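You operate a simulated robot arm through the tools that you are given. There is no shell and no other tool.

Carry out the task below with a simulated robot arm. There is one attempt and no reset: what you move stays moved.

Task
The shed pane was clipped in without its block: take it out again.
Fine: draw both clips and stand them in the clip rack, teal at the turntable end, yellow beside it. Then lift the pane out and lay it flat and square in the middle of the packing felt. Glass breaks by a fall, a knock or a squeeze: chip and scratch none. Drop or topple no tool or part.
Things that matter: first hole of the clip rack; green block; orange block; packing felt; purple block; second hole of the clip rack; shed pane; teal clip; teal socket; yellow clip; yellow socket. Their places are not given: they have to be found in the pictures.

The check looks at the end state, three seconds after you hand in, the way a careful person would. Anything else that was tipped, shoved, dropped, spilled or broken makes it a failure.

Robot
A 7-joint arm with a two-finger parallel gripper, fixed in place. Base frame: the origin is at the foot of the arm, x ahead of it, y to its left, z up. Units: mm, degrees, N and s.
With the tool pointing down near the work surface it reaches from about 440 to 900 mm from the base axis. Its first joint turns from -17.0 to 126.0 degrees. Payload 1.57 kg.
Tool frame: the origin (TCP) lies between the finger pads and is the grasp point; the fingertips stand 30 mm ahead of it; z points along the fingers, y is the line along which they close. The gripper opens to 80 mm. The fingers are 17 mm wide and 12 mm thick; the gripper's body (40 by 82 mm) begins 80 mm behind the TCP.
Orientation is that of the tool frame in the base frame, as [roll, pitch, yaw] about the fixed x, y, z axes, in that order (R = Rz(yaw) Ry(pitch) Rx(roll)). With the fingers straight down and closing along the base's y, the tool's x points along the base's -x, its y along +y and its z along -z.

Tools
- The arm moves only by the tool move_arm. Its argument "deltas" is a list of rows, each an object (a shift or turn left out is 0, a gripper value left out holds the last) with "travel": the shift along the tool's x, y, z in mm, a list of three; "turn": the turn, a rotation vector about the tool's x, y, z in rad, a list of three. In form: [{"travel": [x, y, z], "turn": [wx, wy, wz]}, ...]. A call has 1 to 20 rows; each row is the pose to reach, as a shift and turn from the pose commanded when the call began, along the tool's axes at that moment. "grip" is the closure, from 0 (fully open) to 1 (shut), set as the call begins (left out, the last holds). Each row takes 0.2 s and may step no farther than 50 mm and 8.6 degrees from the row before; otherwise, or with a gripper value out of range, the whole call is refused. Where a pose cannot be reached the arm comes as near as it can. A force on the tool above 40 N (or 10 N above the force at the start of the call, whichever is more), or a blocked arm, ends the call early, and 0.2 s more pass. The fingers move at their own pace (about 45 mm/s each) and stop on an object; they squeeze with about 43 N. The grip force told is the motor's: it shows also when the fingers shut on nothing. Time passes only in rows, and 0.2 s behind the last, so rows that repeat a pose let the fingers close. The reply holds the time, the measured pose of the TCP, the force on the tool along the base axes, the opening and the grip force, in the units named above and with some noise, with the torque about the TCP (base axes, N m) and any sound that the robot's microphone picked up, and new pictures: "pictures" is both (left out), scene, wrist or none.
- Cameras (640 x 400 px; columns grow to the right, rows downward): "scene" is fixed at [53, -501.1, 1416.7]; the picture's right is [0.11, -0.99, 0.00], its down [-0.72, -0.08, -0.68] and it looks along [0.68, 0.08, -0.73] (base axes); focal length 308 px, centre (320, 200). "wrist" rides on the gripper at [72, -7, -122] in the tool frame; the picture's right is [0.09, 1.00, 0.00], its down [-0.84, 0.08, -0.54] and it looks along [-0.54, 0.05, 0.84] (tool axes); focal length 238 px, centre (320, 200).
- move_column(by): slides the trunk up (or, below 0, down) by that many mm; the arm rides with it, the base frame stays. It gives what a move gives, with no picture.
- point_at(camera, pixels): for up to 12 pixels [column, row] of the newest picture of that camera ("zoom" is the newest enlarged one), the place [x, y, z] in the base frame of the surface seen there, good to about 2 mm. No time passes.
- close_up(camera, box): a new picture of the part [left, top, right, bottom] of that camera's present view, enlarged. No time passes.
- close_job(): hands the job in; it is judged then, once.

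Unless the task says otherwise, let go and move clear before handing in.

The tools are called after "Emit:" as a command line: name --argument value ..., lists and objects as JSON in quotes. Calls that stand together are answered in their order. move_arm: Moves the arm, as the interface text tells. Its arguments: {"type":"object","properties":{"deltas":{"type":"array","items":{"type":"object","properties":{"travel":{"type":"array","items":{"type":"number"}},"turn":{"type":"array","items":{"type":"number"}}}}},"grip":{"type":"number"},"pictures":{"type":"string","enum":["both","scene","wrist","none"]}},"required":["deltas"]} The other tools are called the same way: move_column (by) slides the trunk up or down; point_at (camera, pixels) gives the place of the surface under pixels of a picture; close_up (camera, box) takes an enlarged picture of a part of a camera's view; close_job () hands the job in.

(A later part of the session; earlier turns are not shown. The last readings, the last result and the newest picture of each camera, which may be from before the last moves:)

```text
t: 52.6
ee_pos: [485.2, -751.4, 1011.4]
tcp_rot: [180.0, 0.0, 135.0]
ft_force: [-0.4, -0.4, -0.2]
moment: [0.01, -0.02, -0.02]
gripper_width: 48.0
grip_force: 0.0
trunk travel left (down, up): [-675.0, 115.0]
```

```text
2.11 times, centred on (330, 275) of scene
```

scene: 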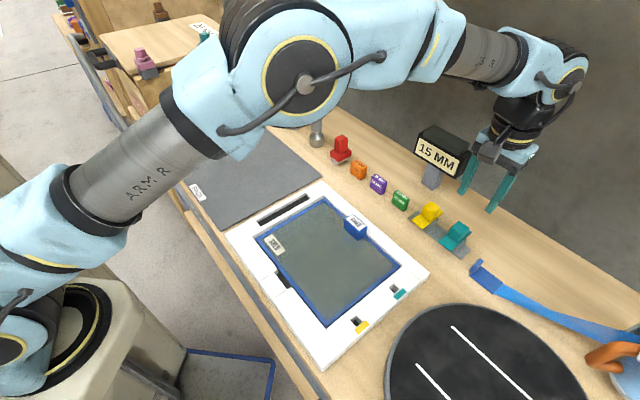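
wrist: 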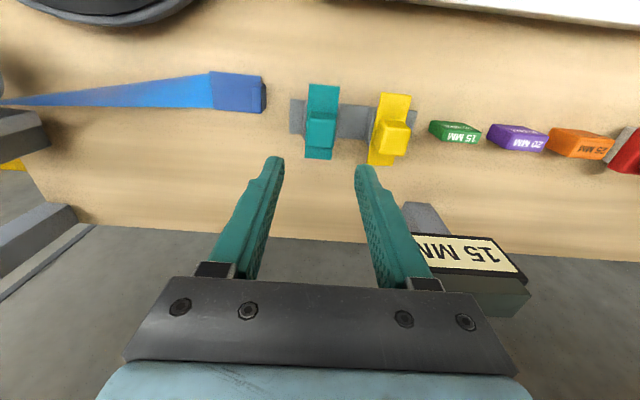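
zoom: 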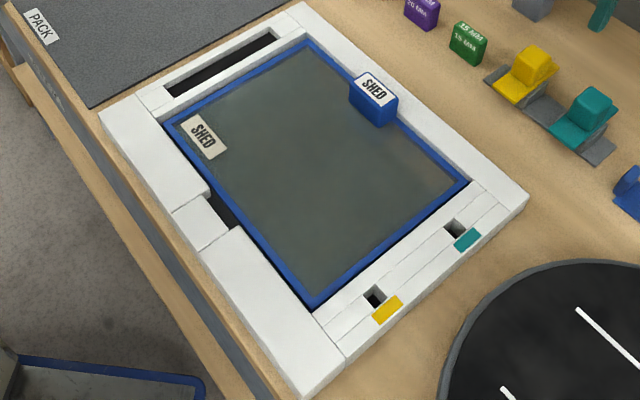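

Both clips stand seated and all else is undisturbed. Now moving over the pane's blue handle at (481.7,-531.7), turning so the fingers close across its 22 mm thickness.

Emit:
move_arm --deltas '[{"travel": [13.1, 12.7, 0], "turn": [0, 0, -0.1309]}, {"travel": [26.3, 25.4, 0], "turn": [0, 0, -0.2618]}, {"travel": [39.4, 38.1, 0], "turn": [0, 0, -0.3927]}, {"travel": [52.5, 50.8, 0], "turn": [0, 0, -0.5236]}, {"travel": [65.7, 63.5, 0], "turn": [0, 0, -0.6545]}, {"travel": [78.8, 76.3, 0], "turn": [0, 0, -0.7854]}, {"travel": [91.9, 89, 0], "turn": [0, 0, -0.9163]}, {"travel": [105.1, 101.7, 0], "turn": [0, 0, -1.0472]}, {"travel": [118.2, 114.4, 0], "turn": [0, 0, -1.1781]}, {"travel": [131.3, 127.1, 0], "turn": [0, 0, -1.309]}, {"travel": [144.5, 139.8, 0], "turn": [0, 0, -1.4399]}, {"travel": [157.6, 152.5, 0], "turn": [0, 0, -1.5708]}, {"travel": [157.6, 152.5, 0], "turn": [0, 0, -1.5708]}, {"travel": [157.6, 152.5, 0], "turn": [0, 0, -1.5708]}]' --grip 0.4 --pictures "both"

Emit:
close_up --camera "wrist" --box '[250, 70, 400, 200]'

```text
t: 55.6
ee_pos: [481.6, -531.7, 1011.0]
tcp_rot: [180.0, 0.0, -134.9]
ft_force: [-0.7, -0.6, -0.6]
moment: [-0.02, 0.04, -0.01]
gripper_width: 48.0
grip_force: 0.0
trunk travel left (down, up): [-675.0, 115.0]
```

scene: 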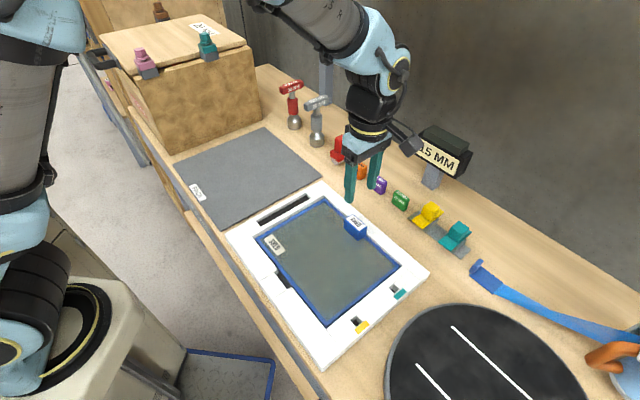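
wrist: 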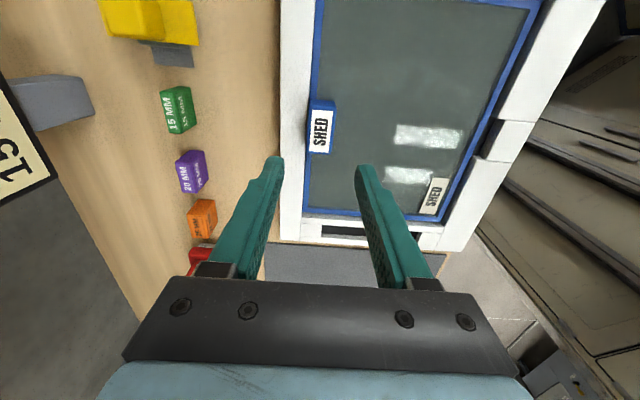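

```text
3.08 times, centred on (325, 135) of wrist
```

zoom: 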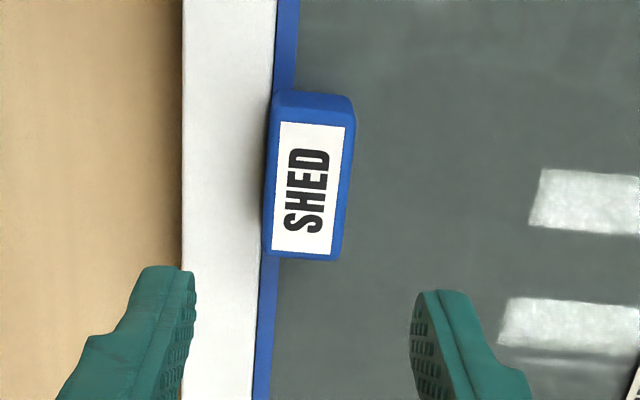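

Measuring the handle's top corners and the pane's corners from this view.

Emit:
point_at --camera "zoom" --pixels '[[283, 124], [349, 128], [337, 252], [269, 248], [310, 190], [285, 98], [340, 190], [272, 190], [230, 190], [285, 60], [265, 320], [295, 60]]'

Emit:
point_at --camera "wrist" --pixels '[[306, 212], [320, 10], [538, 5], [440, 217], [430, 190], [420, 150], [400, 100], [450, 60], [520, 110], [500, 150], [310, 220], [335, 230]]'

Emit:
close_up --camera "scene" --box '[320, 195, 400, 255]'

```text
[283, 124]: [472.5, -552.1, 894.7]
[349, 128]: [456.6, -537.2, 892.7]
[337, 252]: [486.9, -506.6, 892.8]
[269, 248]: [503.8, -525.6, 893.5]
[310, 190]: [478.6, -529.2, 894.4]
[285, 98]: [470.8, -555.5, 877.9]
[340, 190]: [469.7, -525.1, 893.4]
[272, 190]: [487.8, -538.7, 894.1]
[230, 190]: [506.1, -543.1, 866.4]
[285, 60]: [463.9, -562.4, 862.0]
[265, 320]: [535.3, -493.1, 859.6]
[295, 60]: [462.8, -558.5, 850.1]
```

```text
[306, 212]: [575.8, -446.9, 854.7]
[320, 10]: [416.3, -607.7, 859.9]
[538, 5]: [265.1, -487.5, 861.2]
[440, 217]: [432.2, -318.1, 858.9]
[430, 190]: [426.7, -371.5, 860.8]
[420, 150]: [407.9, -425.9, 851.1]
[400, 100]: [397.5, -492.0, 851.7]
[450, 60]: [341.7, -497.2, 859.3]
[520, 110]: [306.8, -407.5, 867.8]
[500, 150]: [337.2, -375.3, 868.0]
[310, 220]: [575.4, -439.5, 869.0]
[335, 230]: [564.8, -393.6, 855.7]
```

```text
6.67 times, centred on (360, 225) of scene
```

zoom: 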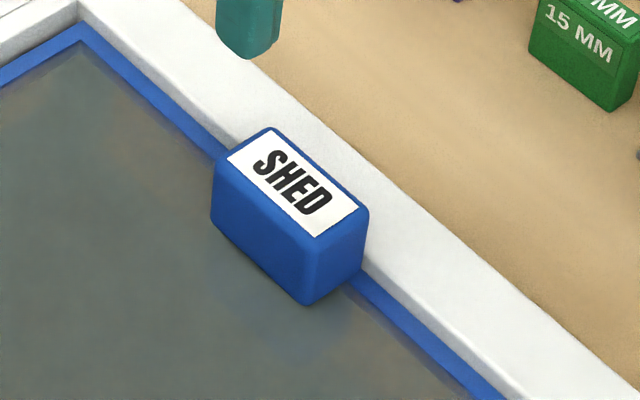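

Handle centre averages ≈(480.8,-531.0); the outer finger must stay above the frame top (867). I'll look closer at the gaps between the pane's edges and the frame before gripping.

Emit:
close_up --camera "wrist" --box '[290, 130, 340, 170]'

Emit:
close_up --camera "wrist" --box '[300, 0, 360, 60]'

Emit:
close_up --camera "scene" --box '[250, 195, 350, 260]'

Emit:
close_up --camera "scene" --box '[290, 250, 420, 340]'

```text
10.00 times, centred on (315, 150) of wrist
```

zoom: 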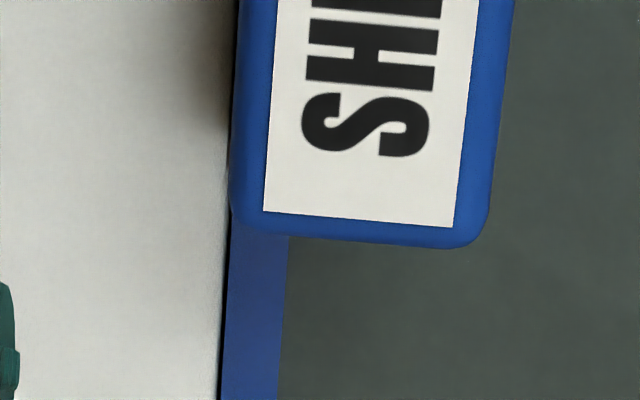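

```text
6.67 times, centred on (330, 30) of wrist
```

zoom: 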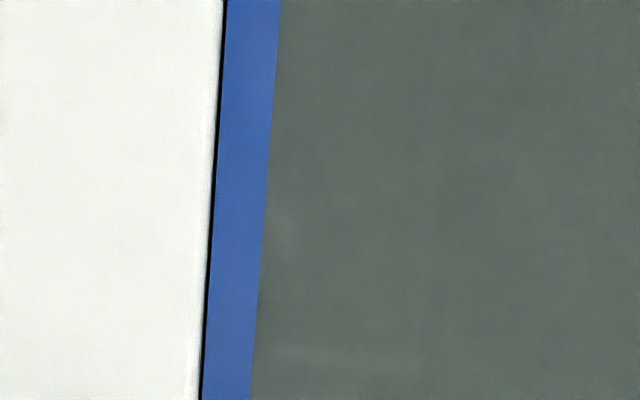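

```text
6.15 times, centred on (300, 228) of scene
```

zoom: 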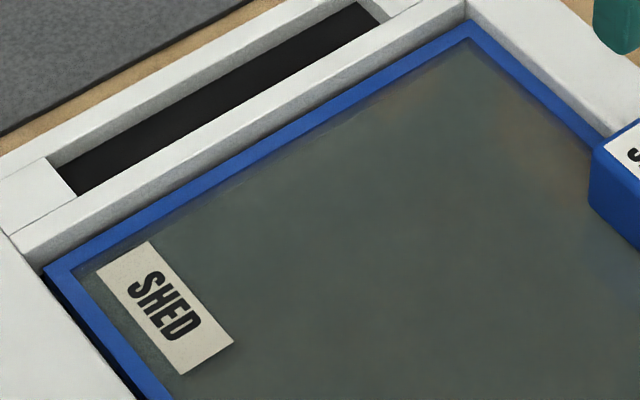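

```text
4.44 times, centred on (355, 295) of scene
```

zoom: 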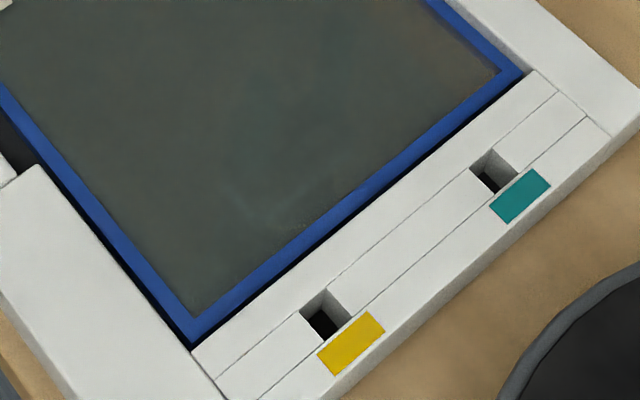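

There is a ~1 mm gap on the handle side, ~5 mm on the opposite side and ~3 mm at the clip bar, so I'll lift while easing slightly toward those gaps. First descend to z≈926 (tips just above the handle) with a small centring shift.

Emit:
move_arm --deltas '[{"travel": [0.3, 1.0, 15]}, {"travel": [0.3, 1.0, 30]}, {"travel": [0.3, 1.0, 45]}, {"travel": [0.3, 1.0, 60]}, {"travel": [0.3, 1.0, 72]}, {"travel": [0.3, 1.0, 80]}, {"travel": [0.3, 1.0, 84]}, {"travel": [0.3, 1.0, 84]}, {"travel": [0.3, 1.0, 84]}]' --grip 0.4 --pictures "both"

Emit:
close_up --camera "wrist" --box '[230, 90, 420, 250]'

Emit:
close_up --camera "scene" --box '[320, 185, 400, 255]'

```text
t: 57.6
ee_pos: [480.9, -529.4, 926.3]
tcp_rot: [-179.9, 0.0, -135.1]
ft_force: [-0.3, 0.2, 0.7]
moment: [0.0, -0.02, 0.01]
gripper_width: 48.1
grip_force: 0.1
trunk travel left (down, up): [-675.0, 115.0]
```

scene: 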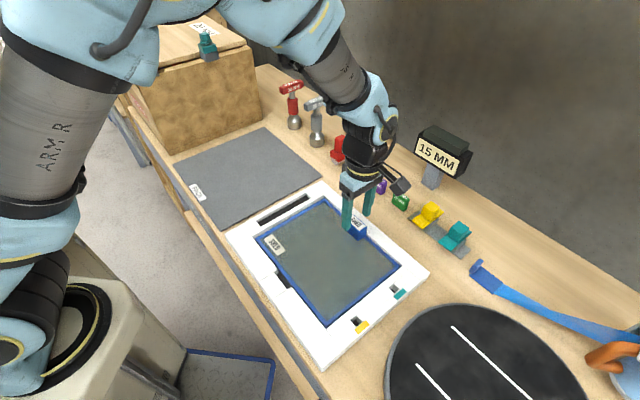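
wrist: 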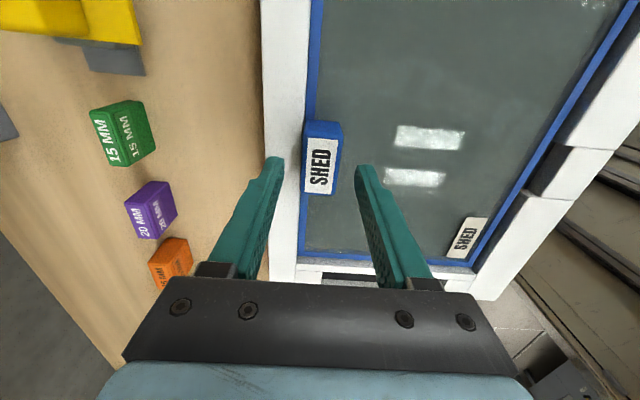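

```text
2.50 times, centred on (325, 170) of wrist
```

zoom: 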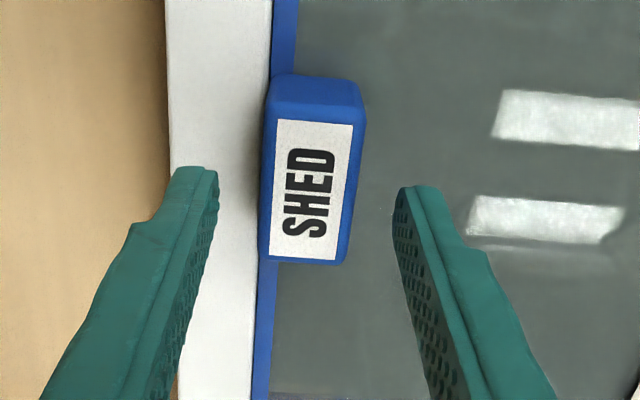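

```text
5.71 times, centred on (360, 220) of scene
```

zoom: 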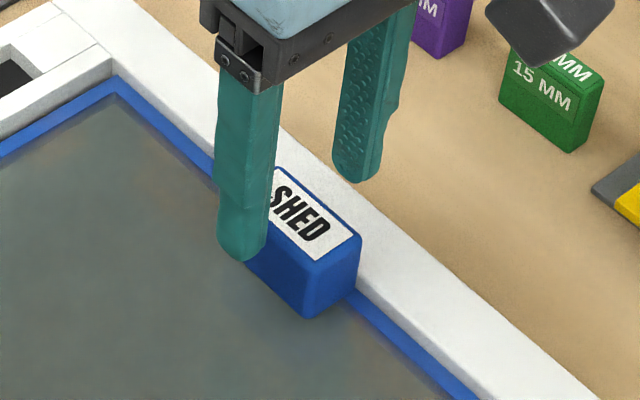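

Tip midpoint (zoom x≈306) vs handle middle (≈309) shows a ~0.6 mm offset; handle is also ~2 mm toward tool +x. Correcting and descending to z≈902 so tips stay ~5 mm above the frame.

Emit:
move_arm --deltas '[{"travel": [1.5, 0.6, 0]}, {"travel": [1.5, 0.6, 5]}, {"travel": [1.5, 0.6, 10]}, {"travel": [1.5, 0.6, 15]}, {"travel": [1.5, 0.6, 19]}, {"travel": [1.5, 0.6, 22]}, {"travel": [1.5, 0.6, 24]}, {"travel": [1.5, 0.6, 24]}, {"travel": [1.5, 0.6, 24]}]' --pictures "both"

Emit:
close_up --camera "wrist" --box '[230, 90, 420, 250]'

Emit:
close_up --camera "scene" --box '[320, 185, 400, 255]'

```text
t: 59.6
ee_pos: [478.4, -531.4, 905.2]
tcp_rot: [179.9, 0.0, -135.0]
ft_force: [-0.4, -0.1, -0.1]
moment: [0.01, -0.01, 0.02]
gripper_width: 48.2
grip_force: 0.1
trunk travel left (down, up): [-675.0, 115.0]
```

scene: 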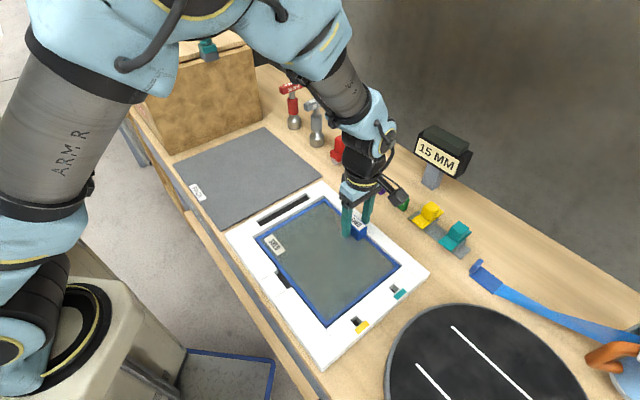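
wrist: 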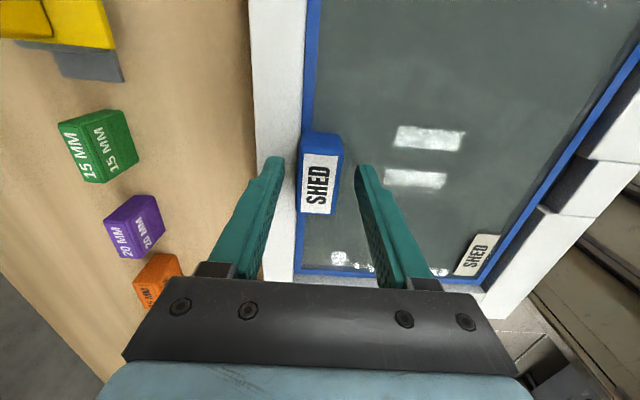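

```text
2.50 times, centred on (325, 170) of wrist
```

zoom: 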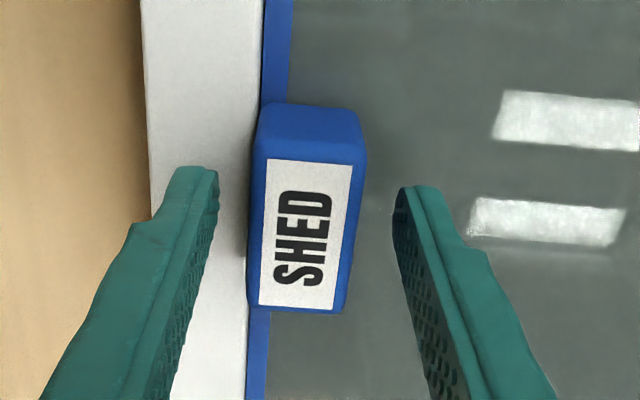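

```text
5.71 times, centred on (360, 220) of scene
```

zoom: 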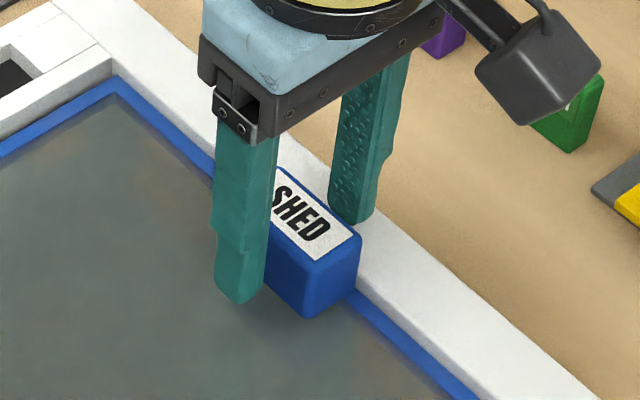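

The handle sits between the fingers with near-equal gaps. Closing gently on it and reading the forces.

Emit:
point_at --camera "zoom" --pixels '[[350, 215], [235, 295], [380, 255], [300, 215], [310, 285]]'

Emit:
move_arm --deltas '[{"travel": [0, 0, 0]}, {"travel": [0, 0, 0]}]' --grip 0.6 --pictures "wrist"

Emit:
close_up --camera "wrist" --box '[260, 110, 390, 250]'

```text
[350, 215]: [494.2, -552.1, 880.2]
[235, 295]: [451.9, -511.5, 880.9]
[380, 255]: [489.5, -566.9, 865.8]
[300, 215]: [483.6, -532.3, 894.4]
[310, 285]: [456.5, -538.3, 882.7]
```

```text
t: 60.2
ee_pos: [478.8, -532.4, 904.6]
tcp_rot: [180.0, 0.0, -135.1]
ft_force: [0.2, -0.5, -0.1]
moment: [0.03, -0.02, 0.02]
gripper_width: 32.0
grip_force: 0.0
trunk travel left (down, up): [-675.0, 115.0]
```

wrist: 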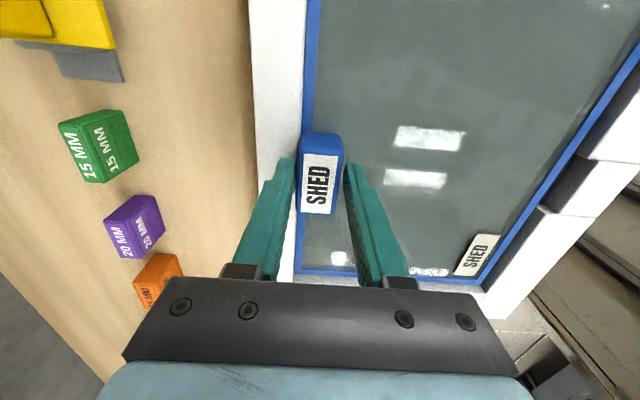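

```text
2.86 times, centred on (325, 180) of wrist
```

zoom: 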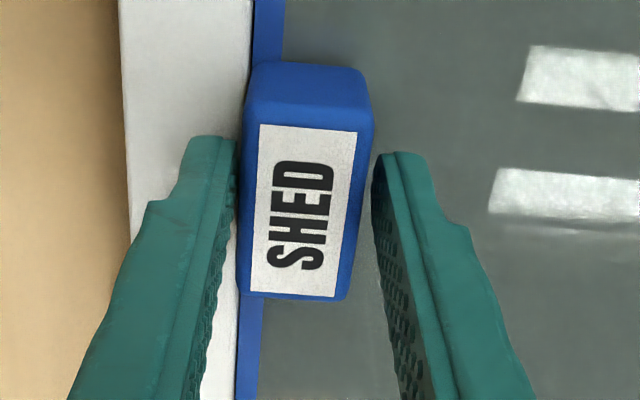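

At 32 mm opening the gaps on both sides look equal (~1–2 mm). Lowering 2.3 mm more for a deeper hold, then closing fully.

Emit:
move_arm --deltas '[{"travel": [0, 0, 1.2]}, {"travel": [0, 0, 2.3]}, {"travel": [0, 0, 2.3]}]' --grip 0.6 --pictures "none"

Emit:
move_arm --deltas '[{"travel": [0, 0, 0]}, {"travel": [0, 0, 0]}, {"travel": [0, 0, 0]}, {"travel": [0, 0, 0]}, {"travel": [0, 0, 0]}]' --grip 1.0 --pictures "both"

Emit:
close_up --camera "wrist" --box '[260, 110, 390, 250]'

Emit:
close_up --camera "scene" --box '[320, 185, 400, 255]'

```text
t: 61.0
ee_pos: [477.9, -531.5, 901.9]
tcp_rot: [180.0, -0.1, -135.0]
ft_force: [0.2, 0.1, 0.3]
moment: [-0.02, -0.01, 0.03]
gripper_width: 31.8
grip_force: 0.1
trunk travel left (down, up): [-675.0, 115.0]
```

```text
t: 62.2
ee_pos: [479.3, -531.7, 902.0]
tcp_rot: [-179.9, -0.1, -135.0]
ft_force: [2.4, -2.3, 2.4]
moment: [0.0, -0.09, 0.03]
gripper_width: 27.9
grip_force: 38.0
trunk travel left (down, up): [-675.0, 115.0]
```

scene: 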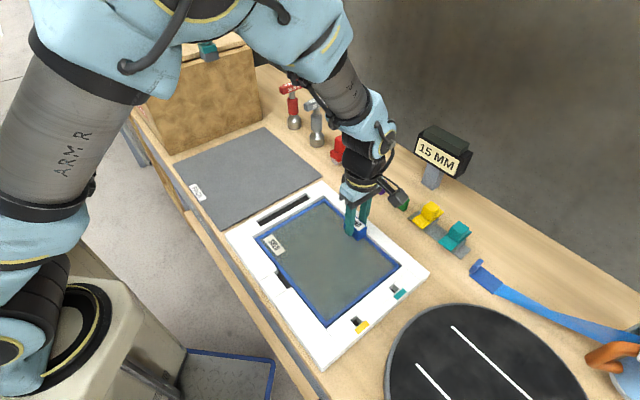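
wrist: 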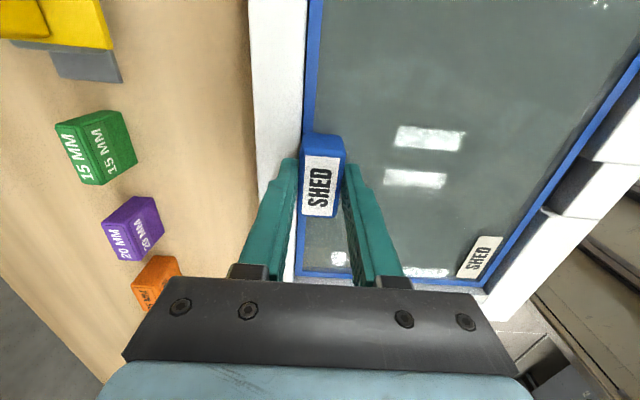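

```text
2.86 times, centred on (325, 180) of wrist
```

zoom: 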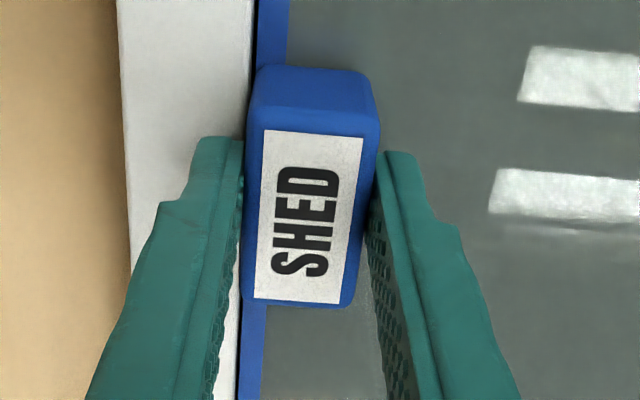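

```text
5.71 times, centred on (360, 220) of scene
```

zoom: 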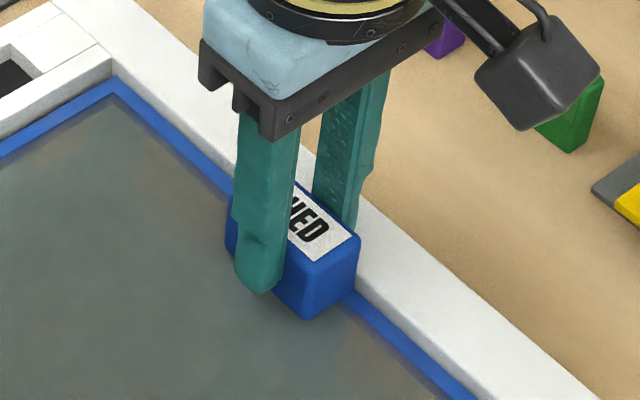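

The handle is held (27.9 mm, 38 N) with small side force. Lifting very slowly 4 mm while easing 1 mm away from the right-hand frame wall, then checking droop.

Emit:
move_arm --deltas '[{"travel": [0, 0, -0.5]}, {"travel": [0.1, 0.2, -1]}, {"travel": [0.3, 0.4, -1.5]}, {"travel": [0.4, 0.6, -2]}, {"travel": [0.5, 0.8, -2.5]}, {"travel": [0.6, 1.0, -3]}, {"travel": [0.7, 1.0, -3.5]}, {"travel": [0.8, 1.0, -4]}, {"travel": [0.8, 1.0, -4]}]' --pictures "both"

Emit:
close_up --camera "scene" --box '[225, 180, 435, 350]'

```text
t: 64.2
ee_pos: [478.9, -530.1, 904.8]
tcp_rot: [179.9, 0.0, -135.0]
ft_force: [-0.3, 0.1, -7.5]
moment: [-0.32, -0.36, 0.01]
gripper_width: 27.9
grip_force: 38.2
trunk travel left (down, up): [-675.0, 115.0]
```

scene: 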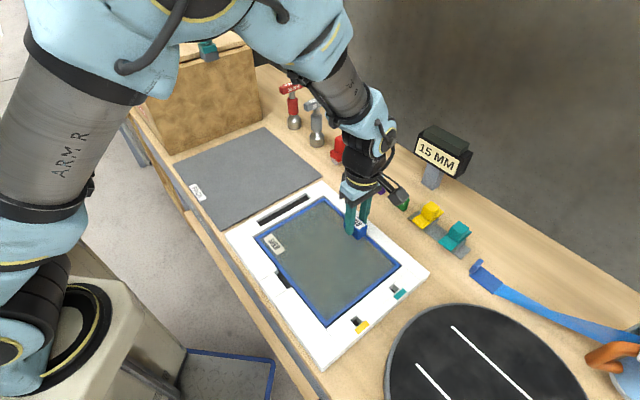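
wrist: 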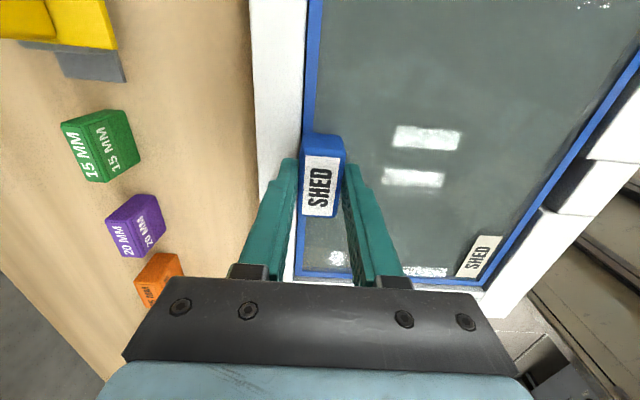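

```text
2.35 times, centred on (330, 265) of scene
```

zoom: 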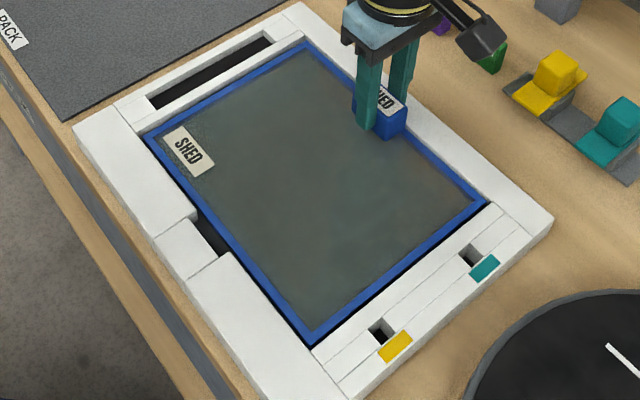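

The tool now bears 7.5 N with 0.48 N·m, consistent with the pane hanging from its handle. Checking the pane's tilt via rim heights.

Emit:
point_at --camera "zoom" --pixels '[[150, 138], [306, 47], [484, 203], [312, 335], [230, 235], [270, 285], [440, 165], [340, 75], [225, 90], [400, 270], [250, 170], [180, 240]]'

Emit:
point_at --camera "wrist" --pixels '[[560, 150], [600, 90], [520, 210], [490, 250], [316, 50], [313, 100], [299, 240], [320, 270], [380, 277], [440, 283], [550, 230], [480, 200]]'

```text
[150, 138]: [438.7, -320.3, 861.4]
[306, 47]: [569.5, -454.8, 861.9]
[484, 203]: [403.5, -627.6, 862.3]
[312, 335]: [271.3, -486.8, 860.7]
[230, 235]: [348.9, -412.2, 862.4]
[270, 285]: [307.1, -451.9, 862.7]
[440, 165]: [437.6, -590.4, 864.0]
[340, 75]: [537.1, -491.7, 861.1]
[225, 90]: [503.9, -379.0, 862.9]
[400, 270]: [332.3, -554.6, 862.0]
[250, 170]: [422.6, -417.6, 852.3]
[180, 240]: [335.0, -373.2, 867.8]
```

```text
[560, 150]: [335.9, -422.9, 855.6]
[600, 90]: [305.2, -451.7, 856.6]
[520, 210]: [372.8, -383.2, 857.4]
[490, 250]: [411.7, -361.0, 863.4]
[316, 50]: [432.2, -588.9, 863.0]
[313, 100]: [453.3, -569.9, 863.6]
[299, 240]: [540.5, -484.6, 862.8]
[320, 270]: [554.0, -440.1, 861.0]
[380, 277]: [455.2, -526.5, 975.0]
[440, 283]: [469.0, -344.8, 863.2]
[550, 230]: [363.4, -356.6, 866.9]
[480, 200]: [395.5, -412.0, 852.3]
```

The rim reads ~862–863 all around, so the pane rose ~4 mm nearly level and within the frame's gaps. Continuing the slow vertical lift.

Emit:
move_arm --deltas '[{"travel": [0, 0, -0.7]}, {"travel": [0, 0, -1.5]}, {"travel": [0, 0, -2.4]}, {"travel": [0, 0, -3.4]}, {"travel": [0, 0, -4.4]}, {"travel": [0, 0, -5.5]}, {"travel": [0, 0, -6.6]}, {"travel": [0, 0, -7.8]}, {"travel": [0, 0, -9]}, {"travel": [0, 0, -10.2]}, {"travel": [0, 0, -11.5]}, {"travel": [0, 0, -13]}, {"travel": [0, 0, -14.5]}, {"travel": [0, 0, -16]}, {"travel": [0, 0, -16]}]' --pictures "both"

Emit:
close_up --camera "scene" --box '[225, 180, 435, 350]'

```text
t: 67.4
ee_pos: [477.5, -532.4, 920.7]
tcp_rot: [180.0, -0.1, -135.1]
ft_force: [-0.1, -0.3, -5.6]
moment: [-0.37, -0.32, -0.03]
gripper_width: 27.7
grip_force: 38.0
trunk travel left (down, up): [-675.0, 115.0]
```

scene: 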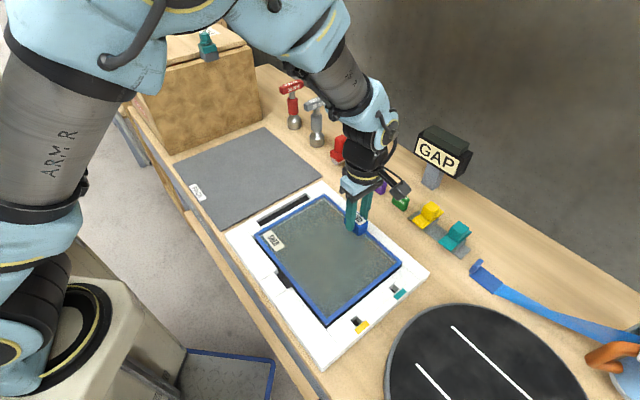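
wrist: 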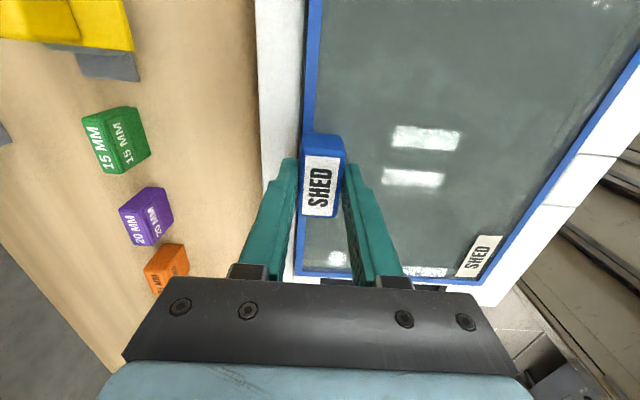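

```text
2.35 times, centred on (330, 265) of scene
```

zoom: 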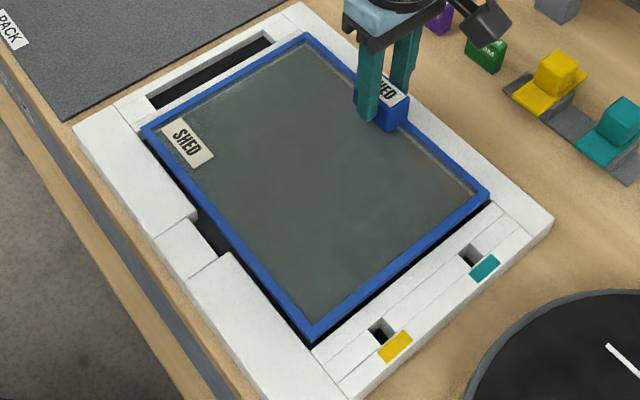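

The pane is out of the frame, level, and the display now reads GAP. Raising a further 45 mm before translating to the felt.

Emit:
move_arm --deltas '[{"travel": [0, 0, -2]}, {"travel": [0, 0, -5]}, {"travel": [0, 0, -9]}, {"travel": [0, 0, -14]}, {"travel": [0, 0, -20]}, {"travel": [0, 0, -26]}, {"travel": [0, 0, -32]}, {"travel": [0, 0, -37]}, {"travel": [0, 0, -41]}, {"travel": [0, 0, -44]}, {"travel": [0, 0, -45]}, {"travel": [0, 0, -45]}]' --pictures "both"

Emit:
close_up --camera "scene" --box '[215, 150, 435, 350]'

```text
t: 70.0
ee_pos: [478.8, -532.5, 965.7]
tcp_rot: [180.0, 0.0, -135.0]
ft_force: [-0.2, -0.1, -6.5]
moment: [-0.34, -0.32, 0.02]
gripper_width: 27.9
grip_force: 38.4
trunk travel left (down, up): [-675.0, 115.0]
```

scene: 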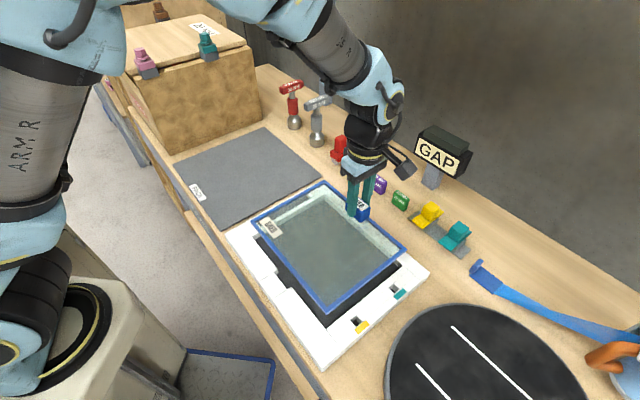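
wrist: 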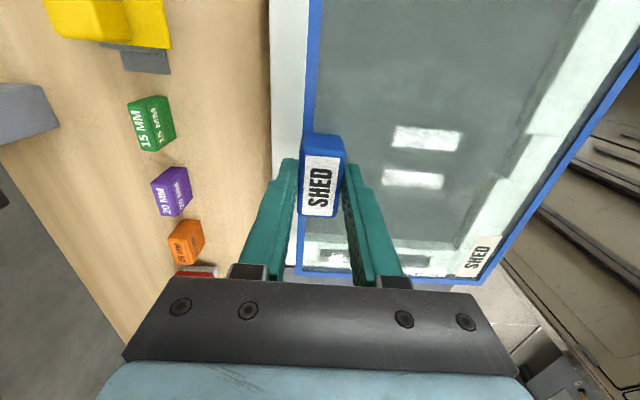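

```text
2.00 times, centred on (325, 250) of scene
```

zoom: 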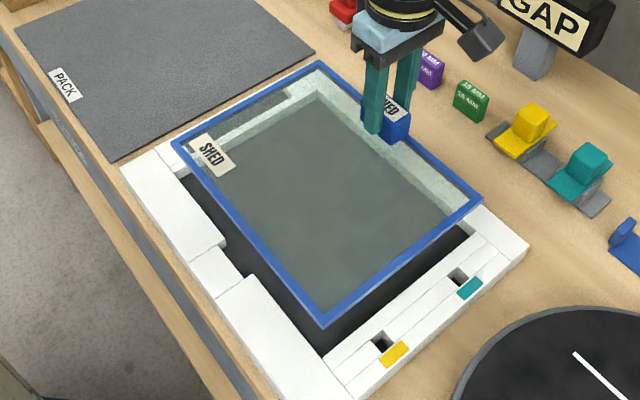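

The pane hangs level and clear of everything. Measuring its rim corners relative to the TCP.

Emit:
point_at --camera "zoom" --pixels '[[176, 142], [318, 65], [479, 199], [322, 318], [245, 105], [400, 133], [400, 260], [248, 230], [240, 240], [360, 295]]'

Emit:
point_at --pixels '[[315, 30], [312, 100], [296, 240], [299, 266], [400, 277], [470, 282], [520, 215], [560, 155], [610, 90], [628, 65], [497, 248], [330, 273]]'

```text
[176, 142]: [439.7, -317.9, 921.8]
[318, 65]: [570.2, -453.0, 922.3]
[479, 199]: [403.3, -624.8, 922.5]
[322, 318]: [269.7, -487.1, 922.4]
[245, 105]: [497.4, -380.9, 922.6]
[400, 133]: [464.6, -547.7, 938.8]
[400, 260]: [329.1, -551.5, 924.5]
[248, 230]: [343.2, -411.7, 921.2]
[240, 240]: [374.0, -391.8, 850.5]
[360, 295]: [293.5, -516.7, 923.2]
```

```text
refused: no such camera
```

The rim reads z≈922 at all four corners (level), with the pane centre at about TCP+(-57.5,+60). Target TCP for centring on the felt is ≈(736.5,-281.7); translating there smoothly at this height.

Emit:
move_arm --deltas '[{"travel": [-3.6, -0.1, 0]}, {"travel": [-10.8, -0.2, 0]}, {"travel": [-21.6, -0.4, 0]}, {"travel": [-35.9, -0.6, 0]}, {"travel": [-53.9, -0.9, 0]}, {"travel": [-75.5, -1.2, 0]}, {"travel": [-98.8, -1.6, 0]}, {"travel": [-122.2, -2.0, 0]}, {"travel": [-145.6, -2.4, 0]}, {"travel": [-168.9, -2.8, 0]}, {"travel": [-192.3, -3.2, 0]}, {"travel": [-215.6, -3.5, 0]}, {"travel": [-239, -3.9, 0]}, {"travel": [-262.4, -4.3, 0]}, {"travel": [-283.9, -4.7, 0]}, {"travel": [-305.5, -5.0, 0]}, {"travel": [-323.5, -5.3, 0]}, {"travel": [-337.8, -5.5, 0]}, {"travel": [-348.6, -5.7, 0]}, {"travel": [-355.8, -5.8, 0]}]' --pictures "both"

```text
t: 74.2
ee_pos: [734.4, -284.2, 965.1]
tcp_rot: [179.9, 0.0, -135.0]
ft_force: [-0.4, -0.7, -6.1]
moment: [-0.35, -0.35, 0.01]
gripper_width: 27.8
grip_force: 38.0
trunk travel left (down, up): [-675.0, 115.0]
```

scene: 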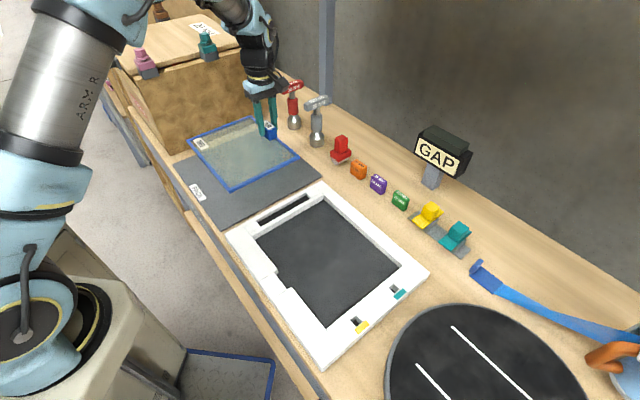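
wrist: 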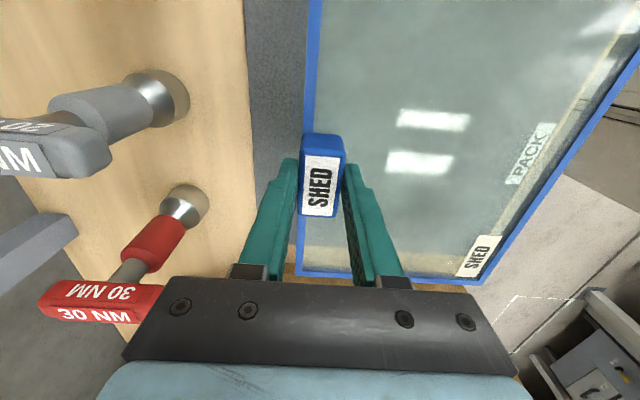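

The pane is over the felt at z≈965, still level; hammers are ~150 mm from the gripper. Completing the last few mm and measuring pane versus felt.

Emit:
move_arm --deltas '[{"travel": [-2, -0.1, 0]}, {"travel": [-3.6, -0.1, 0]}, {"travel": [-3.6, -0.1, 0]}, {"travel": [-3.6, -0.1, 0]}]' --pictures "both"

Emit:
close_up --camera "scene" --box '[160, 100, 340, 240]'

```text
t: 75.2
ee_pos: [736.6, -282.8, 966.3]
tcp_rot: [-179.9, 0.1, -134.9]
ft_force: [-0.4, 0.8, -6.8]
moment: [-0.34, -0.34, 0.02]
gripper_width: 27.6
grip_force: 37.8
trunk travel left (down, up): [-675.0, 115.0]
```

scene: 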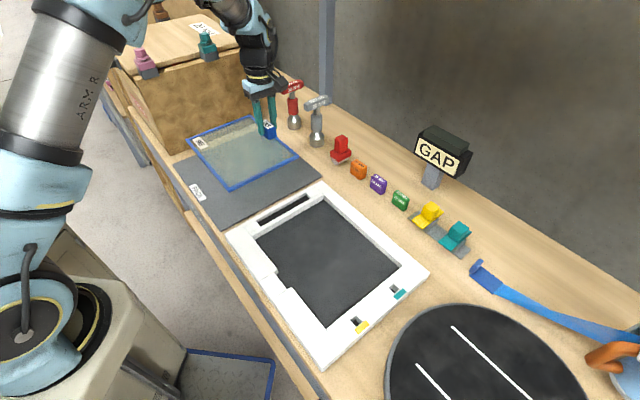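
wrist: 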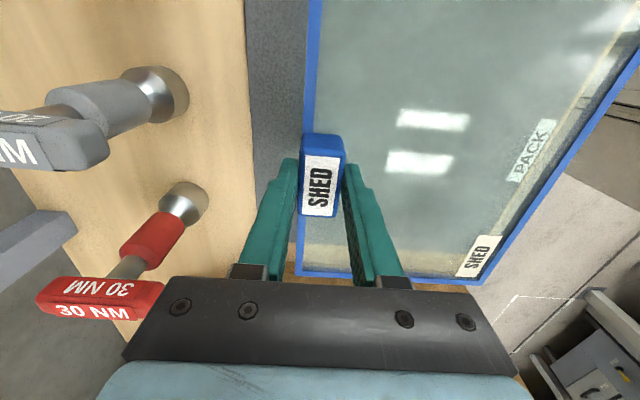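

```text
2.86 times, centred on (250, 170) of scene
```

zoom: 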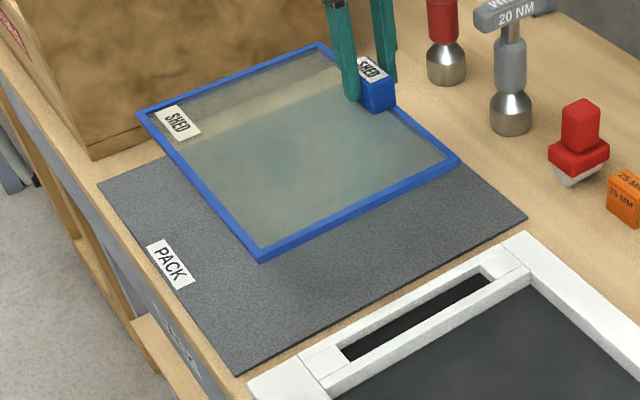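

Emit:
point_at --camera "zoom" --pixels '[[141, 114], [322, 46], [456, 158], [261, 255], [230, 80], [390, 100], [360, 205], [200, 187], [104, 186], [525, 217], [240, 372], [385, 288]]'

Emit:
point_at --camera "wrist" --pixels '[[315, 30], [312, 100], [296, 240], [299, 268], [470, 280], [520, 220], [560, 160], [610, 95], [246, 60], [255, 150], [497, 248], [330, 273]]'

```text
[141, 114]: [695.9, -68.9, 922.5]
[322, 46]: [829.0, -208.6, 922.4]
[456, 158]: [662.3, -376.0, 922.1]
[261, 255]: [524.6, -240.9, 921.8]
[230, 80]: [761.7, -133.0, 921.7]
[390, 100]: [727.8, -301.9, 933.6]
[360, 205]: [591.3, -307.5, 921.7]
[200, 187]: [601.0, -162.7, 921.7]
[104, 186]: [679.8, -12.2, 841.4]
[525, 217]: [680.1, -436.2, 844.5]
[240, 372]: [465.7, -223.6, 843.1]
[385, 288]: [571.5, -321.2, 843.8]
```

```text
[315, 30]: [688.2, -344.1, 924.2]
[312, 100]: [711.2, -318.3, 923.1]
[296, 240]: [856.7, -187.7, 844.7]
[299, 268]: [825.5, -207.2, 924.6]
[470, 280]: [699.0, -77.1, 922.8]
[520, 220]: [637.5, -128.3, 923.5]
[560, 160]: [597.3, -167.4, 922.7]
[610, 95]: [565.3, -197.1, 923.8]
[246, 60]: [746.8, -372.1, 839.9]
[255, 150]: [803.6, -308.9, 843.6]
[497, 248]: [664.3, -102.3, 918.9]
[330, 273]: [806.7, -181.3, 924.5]
```

Pane centre reads (678.0,-223.6) versus felt centre ≈(679.3,-222.5), so I'll shift ~1.5 mm along base (+,+) and lower to z≈906 (about 10 mm above the felt).

Emit:
move_arm --deltas '[{"travel": [-0.5, 0, 2]}, {"travel": [-1, 0, 5]}, {"travel": [-1.5, 0, 10]}, {"travel": [-1.5, 0, 16]}, {"travel": [-1.5, 0, 22]}, {"travel": [-1.5, 0, 28]}, {"travel": [-1.5, 0, 34]}, {"travel": [-1.5, 0, 40]}, {"travel": [-1.5, 0, 46]}, {"travel": [-1.5, 0, 51]}, {"travel": [-1.5, 0, 55]}, {"travel": [-1.5, 0, 58]}, {"travel": [-1.5, 0, 59.5]}, {"travel": [-1.5, 0, 59.5]}, {"travel": [-1.5, 0, 59.5]}]' --pictures "both"

Emit:
close_up --camera "scene" --box '[160, 110, 340, 240]'

```text
t: 78.4
ee_pos: [737.7, -280.8, 906.0]
tcp_rot: [-180.0, 0.1, -135.0]
ft_force: [0.1, -0.1, -6.9]
moment: [-0.34, -0.32, -0.01]
gripper_width: 27.6
grip_force: 37.8
trunk travel left (down, up): [-675.0, 115.0]
```

scene: 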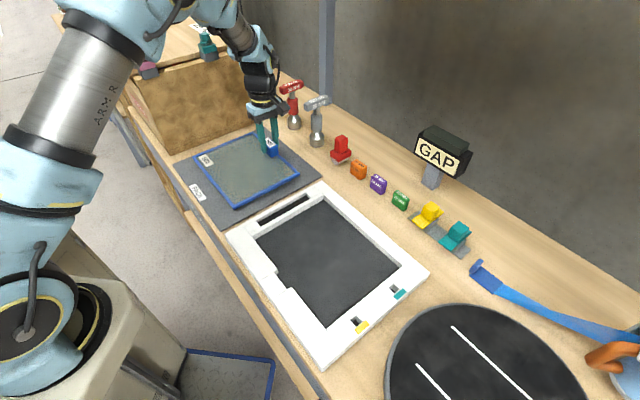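
wrist: 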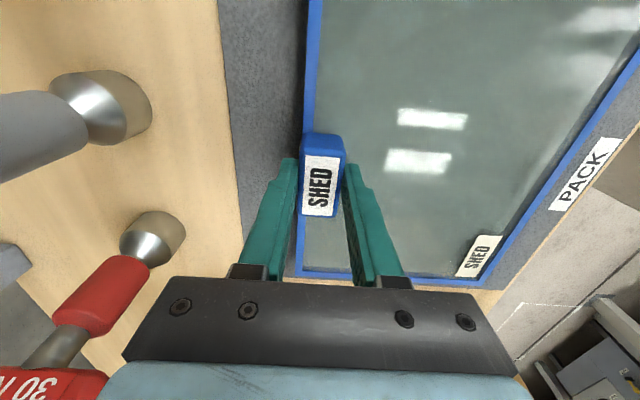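

```text
3.08 times, centred on (250, 175) of scene
```

zoom: 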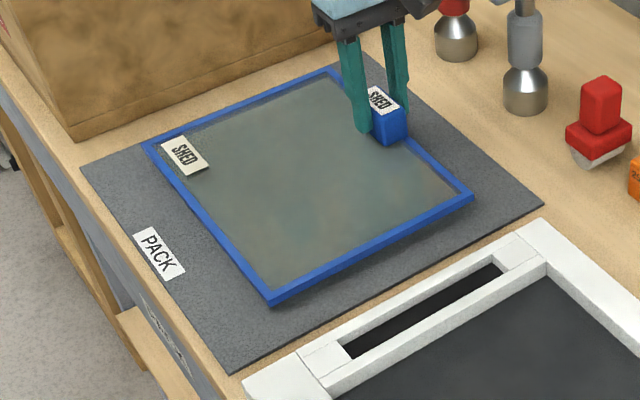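

The pane hovers just above the felt. Measuring pane and felt corners once more in this view for centring and squareness.

Emit:
point_at --camera "zoom" --pixels '[[146, 146], [330, 70], [471, 193], [271, 298], [180, 208], [235, 263], [420, 148], [440, 166], [330, 270], [420, 222], [190, 128], [280, 91]]'

Emit:
point_at --camera "zoom" --pixels '[[86, 167], [366, 55], [540, 204], [232, 370], [120, 218], [180, 300], [450, 130], [500, 172], [310, 330], [450, 255], [150, 140], [230, 108]]'

Emit:
point_at --camera "wrist" --pixels '[[308, 60], [306, 110], [297, 240], [296, 270], [470, 284], [530, 220], [580, 160], [625, 100], [222, 60], [232, 150], [400, 280], [550, 240]]'

```text
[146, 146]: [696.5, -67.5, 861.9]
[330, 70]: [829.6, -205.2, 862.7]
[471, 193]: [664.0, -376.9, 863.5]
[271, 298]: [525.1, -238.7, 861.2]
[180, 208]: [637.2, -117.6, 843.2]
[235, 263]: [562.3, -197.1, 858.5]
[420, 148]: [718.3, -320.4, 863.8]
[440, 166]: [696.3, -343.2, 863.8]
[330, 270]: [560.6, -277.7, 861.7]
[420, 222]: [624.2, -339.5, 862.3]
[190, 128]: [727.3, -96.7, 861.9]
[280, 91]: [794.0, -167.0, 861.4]
```

```text
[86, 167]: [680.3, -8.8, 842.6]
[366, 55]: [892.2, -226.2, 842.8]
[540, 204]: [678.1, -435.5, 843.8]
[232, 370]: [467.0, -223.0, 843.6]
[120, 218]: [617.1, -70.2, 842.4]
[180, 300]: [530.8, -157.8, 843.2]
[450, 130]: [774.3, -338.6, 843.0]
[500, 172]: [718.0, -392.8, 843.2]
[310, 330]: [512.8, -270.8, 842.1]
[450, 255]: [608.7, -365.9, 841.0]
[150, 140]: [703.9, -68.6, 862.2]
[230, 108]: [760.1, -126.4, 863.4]
```

```text
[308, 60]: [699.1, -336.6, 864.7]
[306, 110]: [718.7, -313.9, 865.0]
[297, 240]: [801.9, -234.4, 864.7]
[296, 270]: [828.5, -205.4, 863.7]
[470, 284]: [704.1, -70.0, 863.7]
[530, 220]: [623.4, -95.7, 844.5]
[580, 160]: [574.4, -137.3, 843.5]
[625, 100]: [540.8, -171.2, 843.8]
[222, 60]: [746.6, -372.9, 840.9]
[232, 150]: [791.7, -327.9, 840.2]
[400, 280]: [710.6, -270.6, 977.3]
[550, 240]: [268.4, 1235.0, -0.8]
```

Pane centre is within ~0.7 mm of felt centre and square within ~0.4°. Lowering gently now, 5 mm first, watching the force.

Emit:
move_arm --deltas '[{"travel": [0, 0, 1]}, {"travel": [0, 0, 2]}, {"travel": [0, 0, 3]}, {"travel": [0, 0, 4]}, {"travel": [0, 0, 5]}, {"travel": [0, 0, 5]}]' --pictures "none"

```text
t: 79.8
ee_pos: [737.8, -281.2, 901.6]
tcp_rot: [179.9, 0.0, -134.9]
ft_force: [0.5, -0.4, -6.3]
moment: [-0.36, -0.33, -0.02]
gripper_width: 27.8
grip_force: 37.8
trunk travel left (down, up): [-675.0, 115.0]
```

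Emit:
move_arm --deltas '[{"travel": [0, 0, 0.5]}, {"travel": [0, 0, 1]}, {"travel": [0, 0, 1.5]}, {"travel": [0, 0, 2]}, {"travel": [0, 0, 2]}]' --pictures "scene"

Emit:
close_up --camera "scene" --box '[160, 110, 340, 240]'

```text
t: 81.0
ee_pos: [737.3, -280.4, 899.4]
tcp_rot: [180.0, 0.0, -134.9]
ft_force: [-0.4, -0.1, -5.6]
moment: [-0.36, -0.33, -0.02]
gripper_width: 27.6
grip_force: 38.0
trunk travel left (down, up): [-675.0, 115.0]
```

scene: 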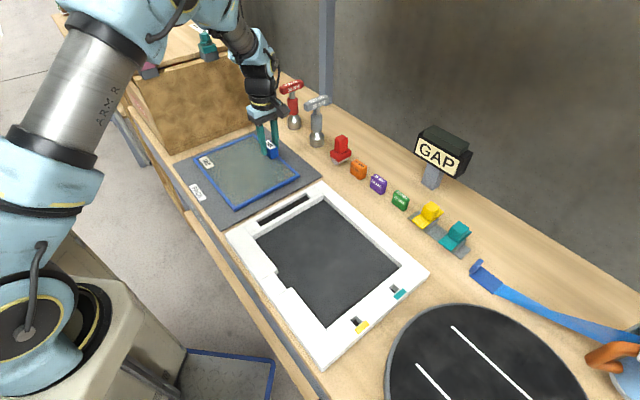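

```text
3.08 times, centred on (250, 175) of scene
```

zoom: 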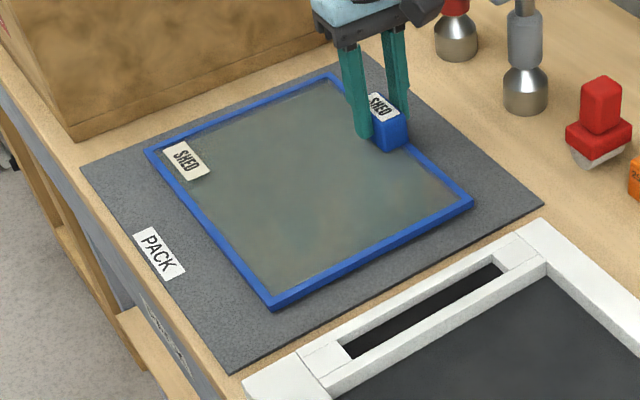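

Still hanging freely (−6 N). Continuing in 0.5 mm increments.

Emit:
move_arm --deltas '[{"travel": [0, 0, 0.5]}, {"travel": [0, 0, 1]}, {"travel": [0, 0, 1.5]}, {"travel": [0, 0, 2]}, {"travel": [0, 0, 2]}]' --pictures "none"

```text
t: 82.2
ee_pos: [737.5, -281.4, 898.1]
tcp_rot: [179.9, -0.1, -135.0]
ft_force: [-0.3, 0.3, -6.7]
moment: [-0.35, -0.32, -0.01]
gripper_width: 27.5
grip_force: 38.5
trunk travel left (down, up): [-675.0, 115.0]
```

Emit:
move_arm --deltas '[{"travel": [0, 0, 0.5]}, {"travel": [0, 0, 1]}, {"travel": [0, 0, 1.5]}, {"travel": [0, 0, 1.5]}]' --pictures "none"

```text
t: 83.2
ee_pos: [737.2, -281.4, 896.2]
tcp_rot: [180.0, 0.1, -134.9]
ft_force: [0.8, -0.2, -6.6]
moment: [-0.36, -0.33, -0.01]
gripper_width: 27.7
grip_force: 38.1
trunk travel left (down, up): [-675.0, 115.0]
```

Emit:
move_arm --deltas '[{"travel": [0, 0, 0.4]}, {"travel": [0, 0, 0.8]}, {"travel": [0, 0, 1.2]}, {"travel": [0, 0, 1.2]}]' --pictures "none"

```text
t: 84.2
ee_pos: [737.6, -281.9, 896.3]
tcp_rot: [-180.0, 0.1, -135.0]
ft_force: [-0.1, -0.4, -6.7]
moment: [-0.34, -0.32, -0.01]
gripper_width: 27.7
grip_force: 38.4
trunk travel left (down, up): [-675.0, 115.0]
```

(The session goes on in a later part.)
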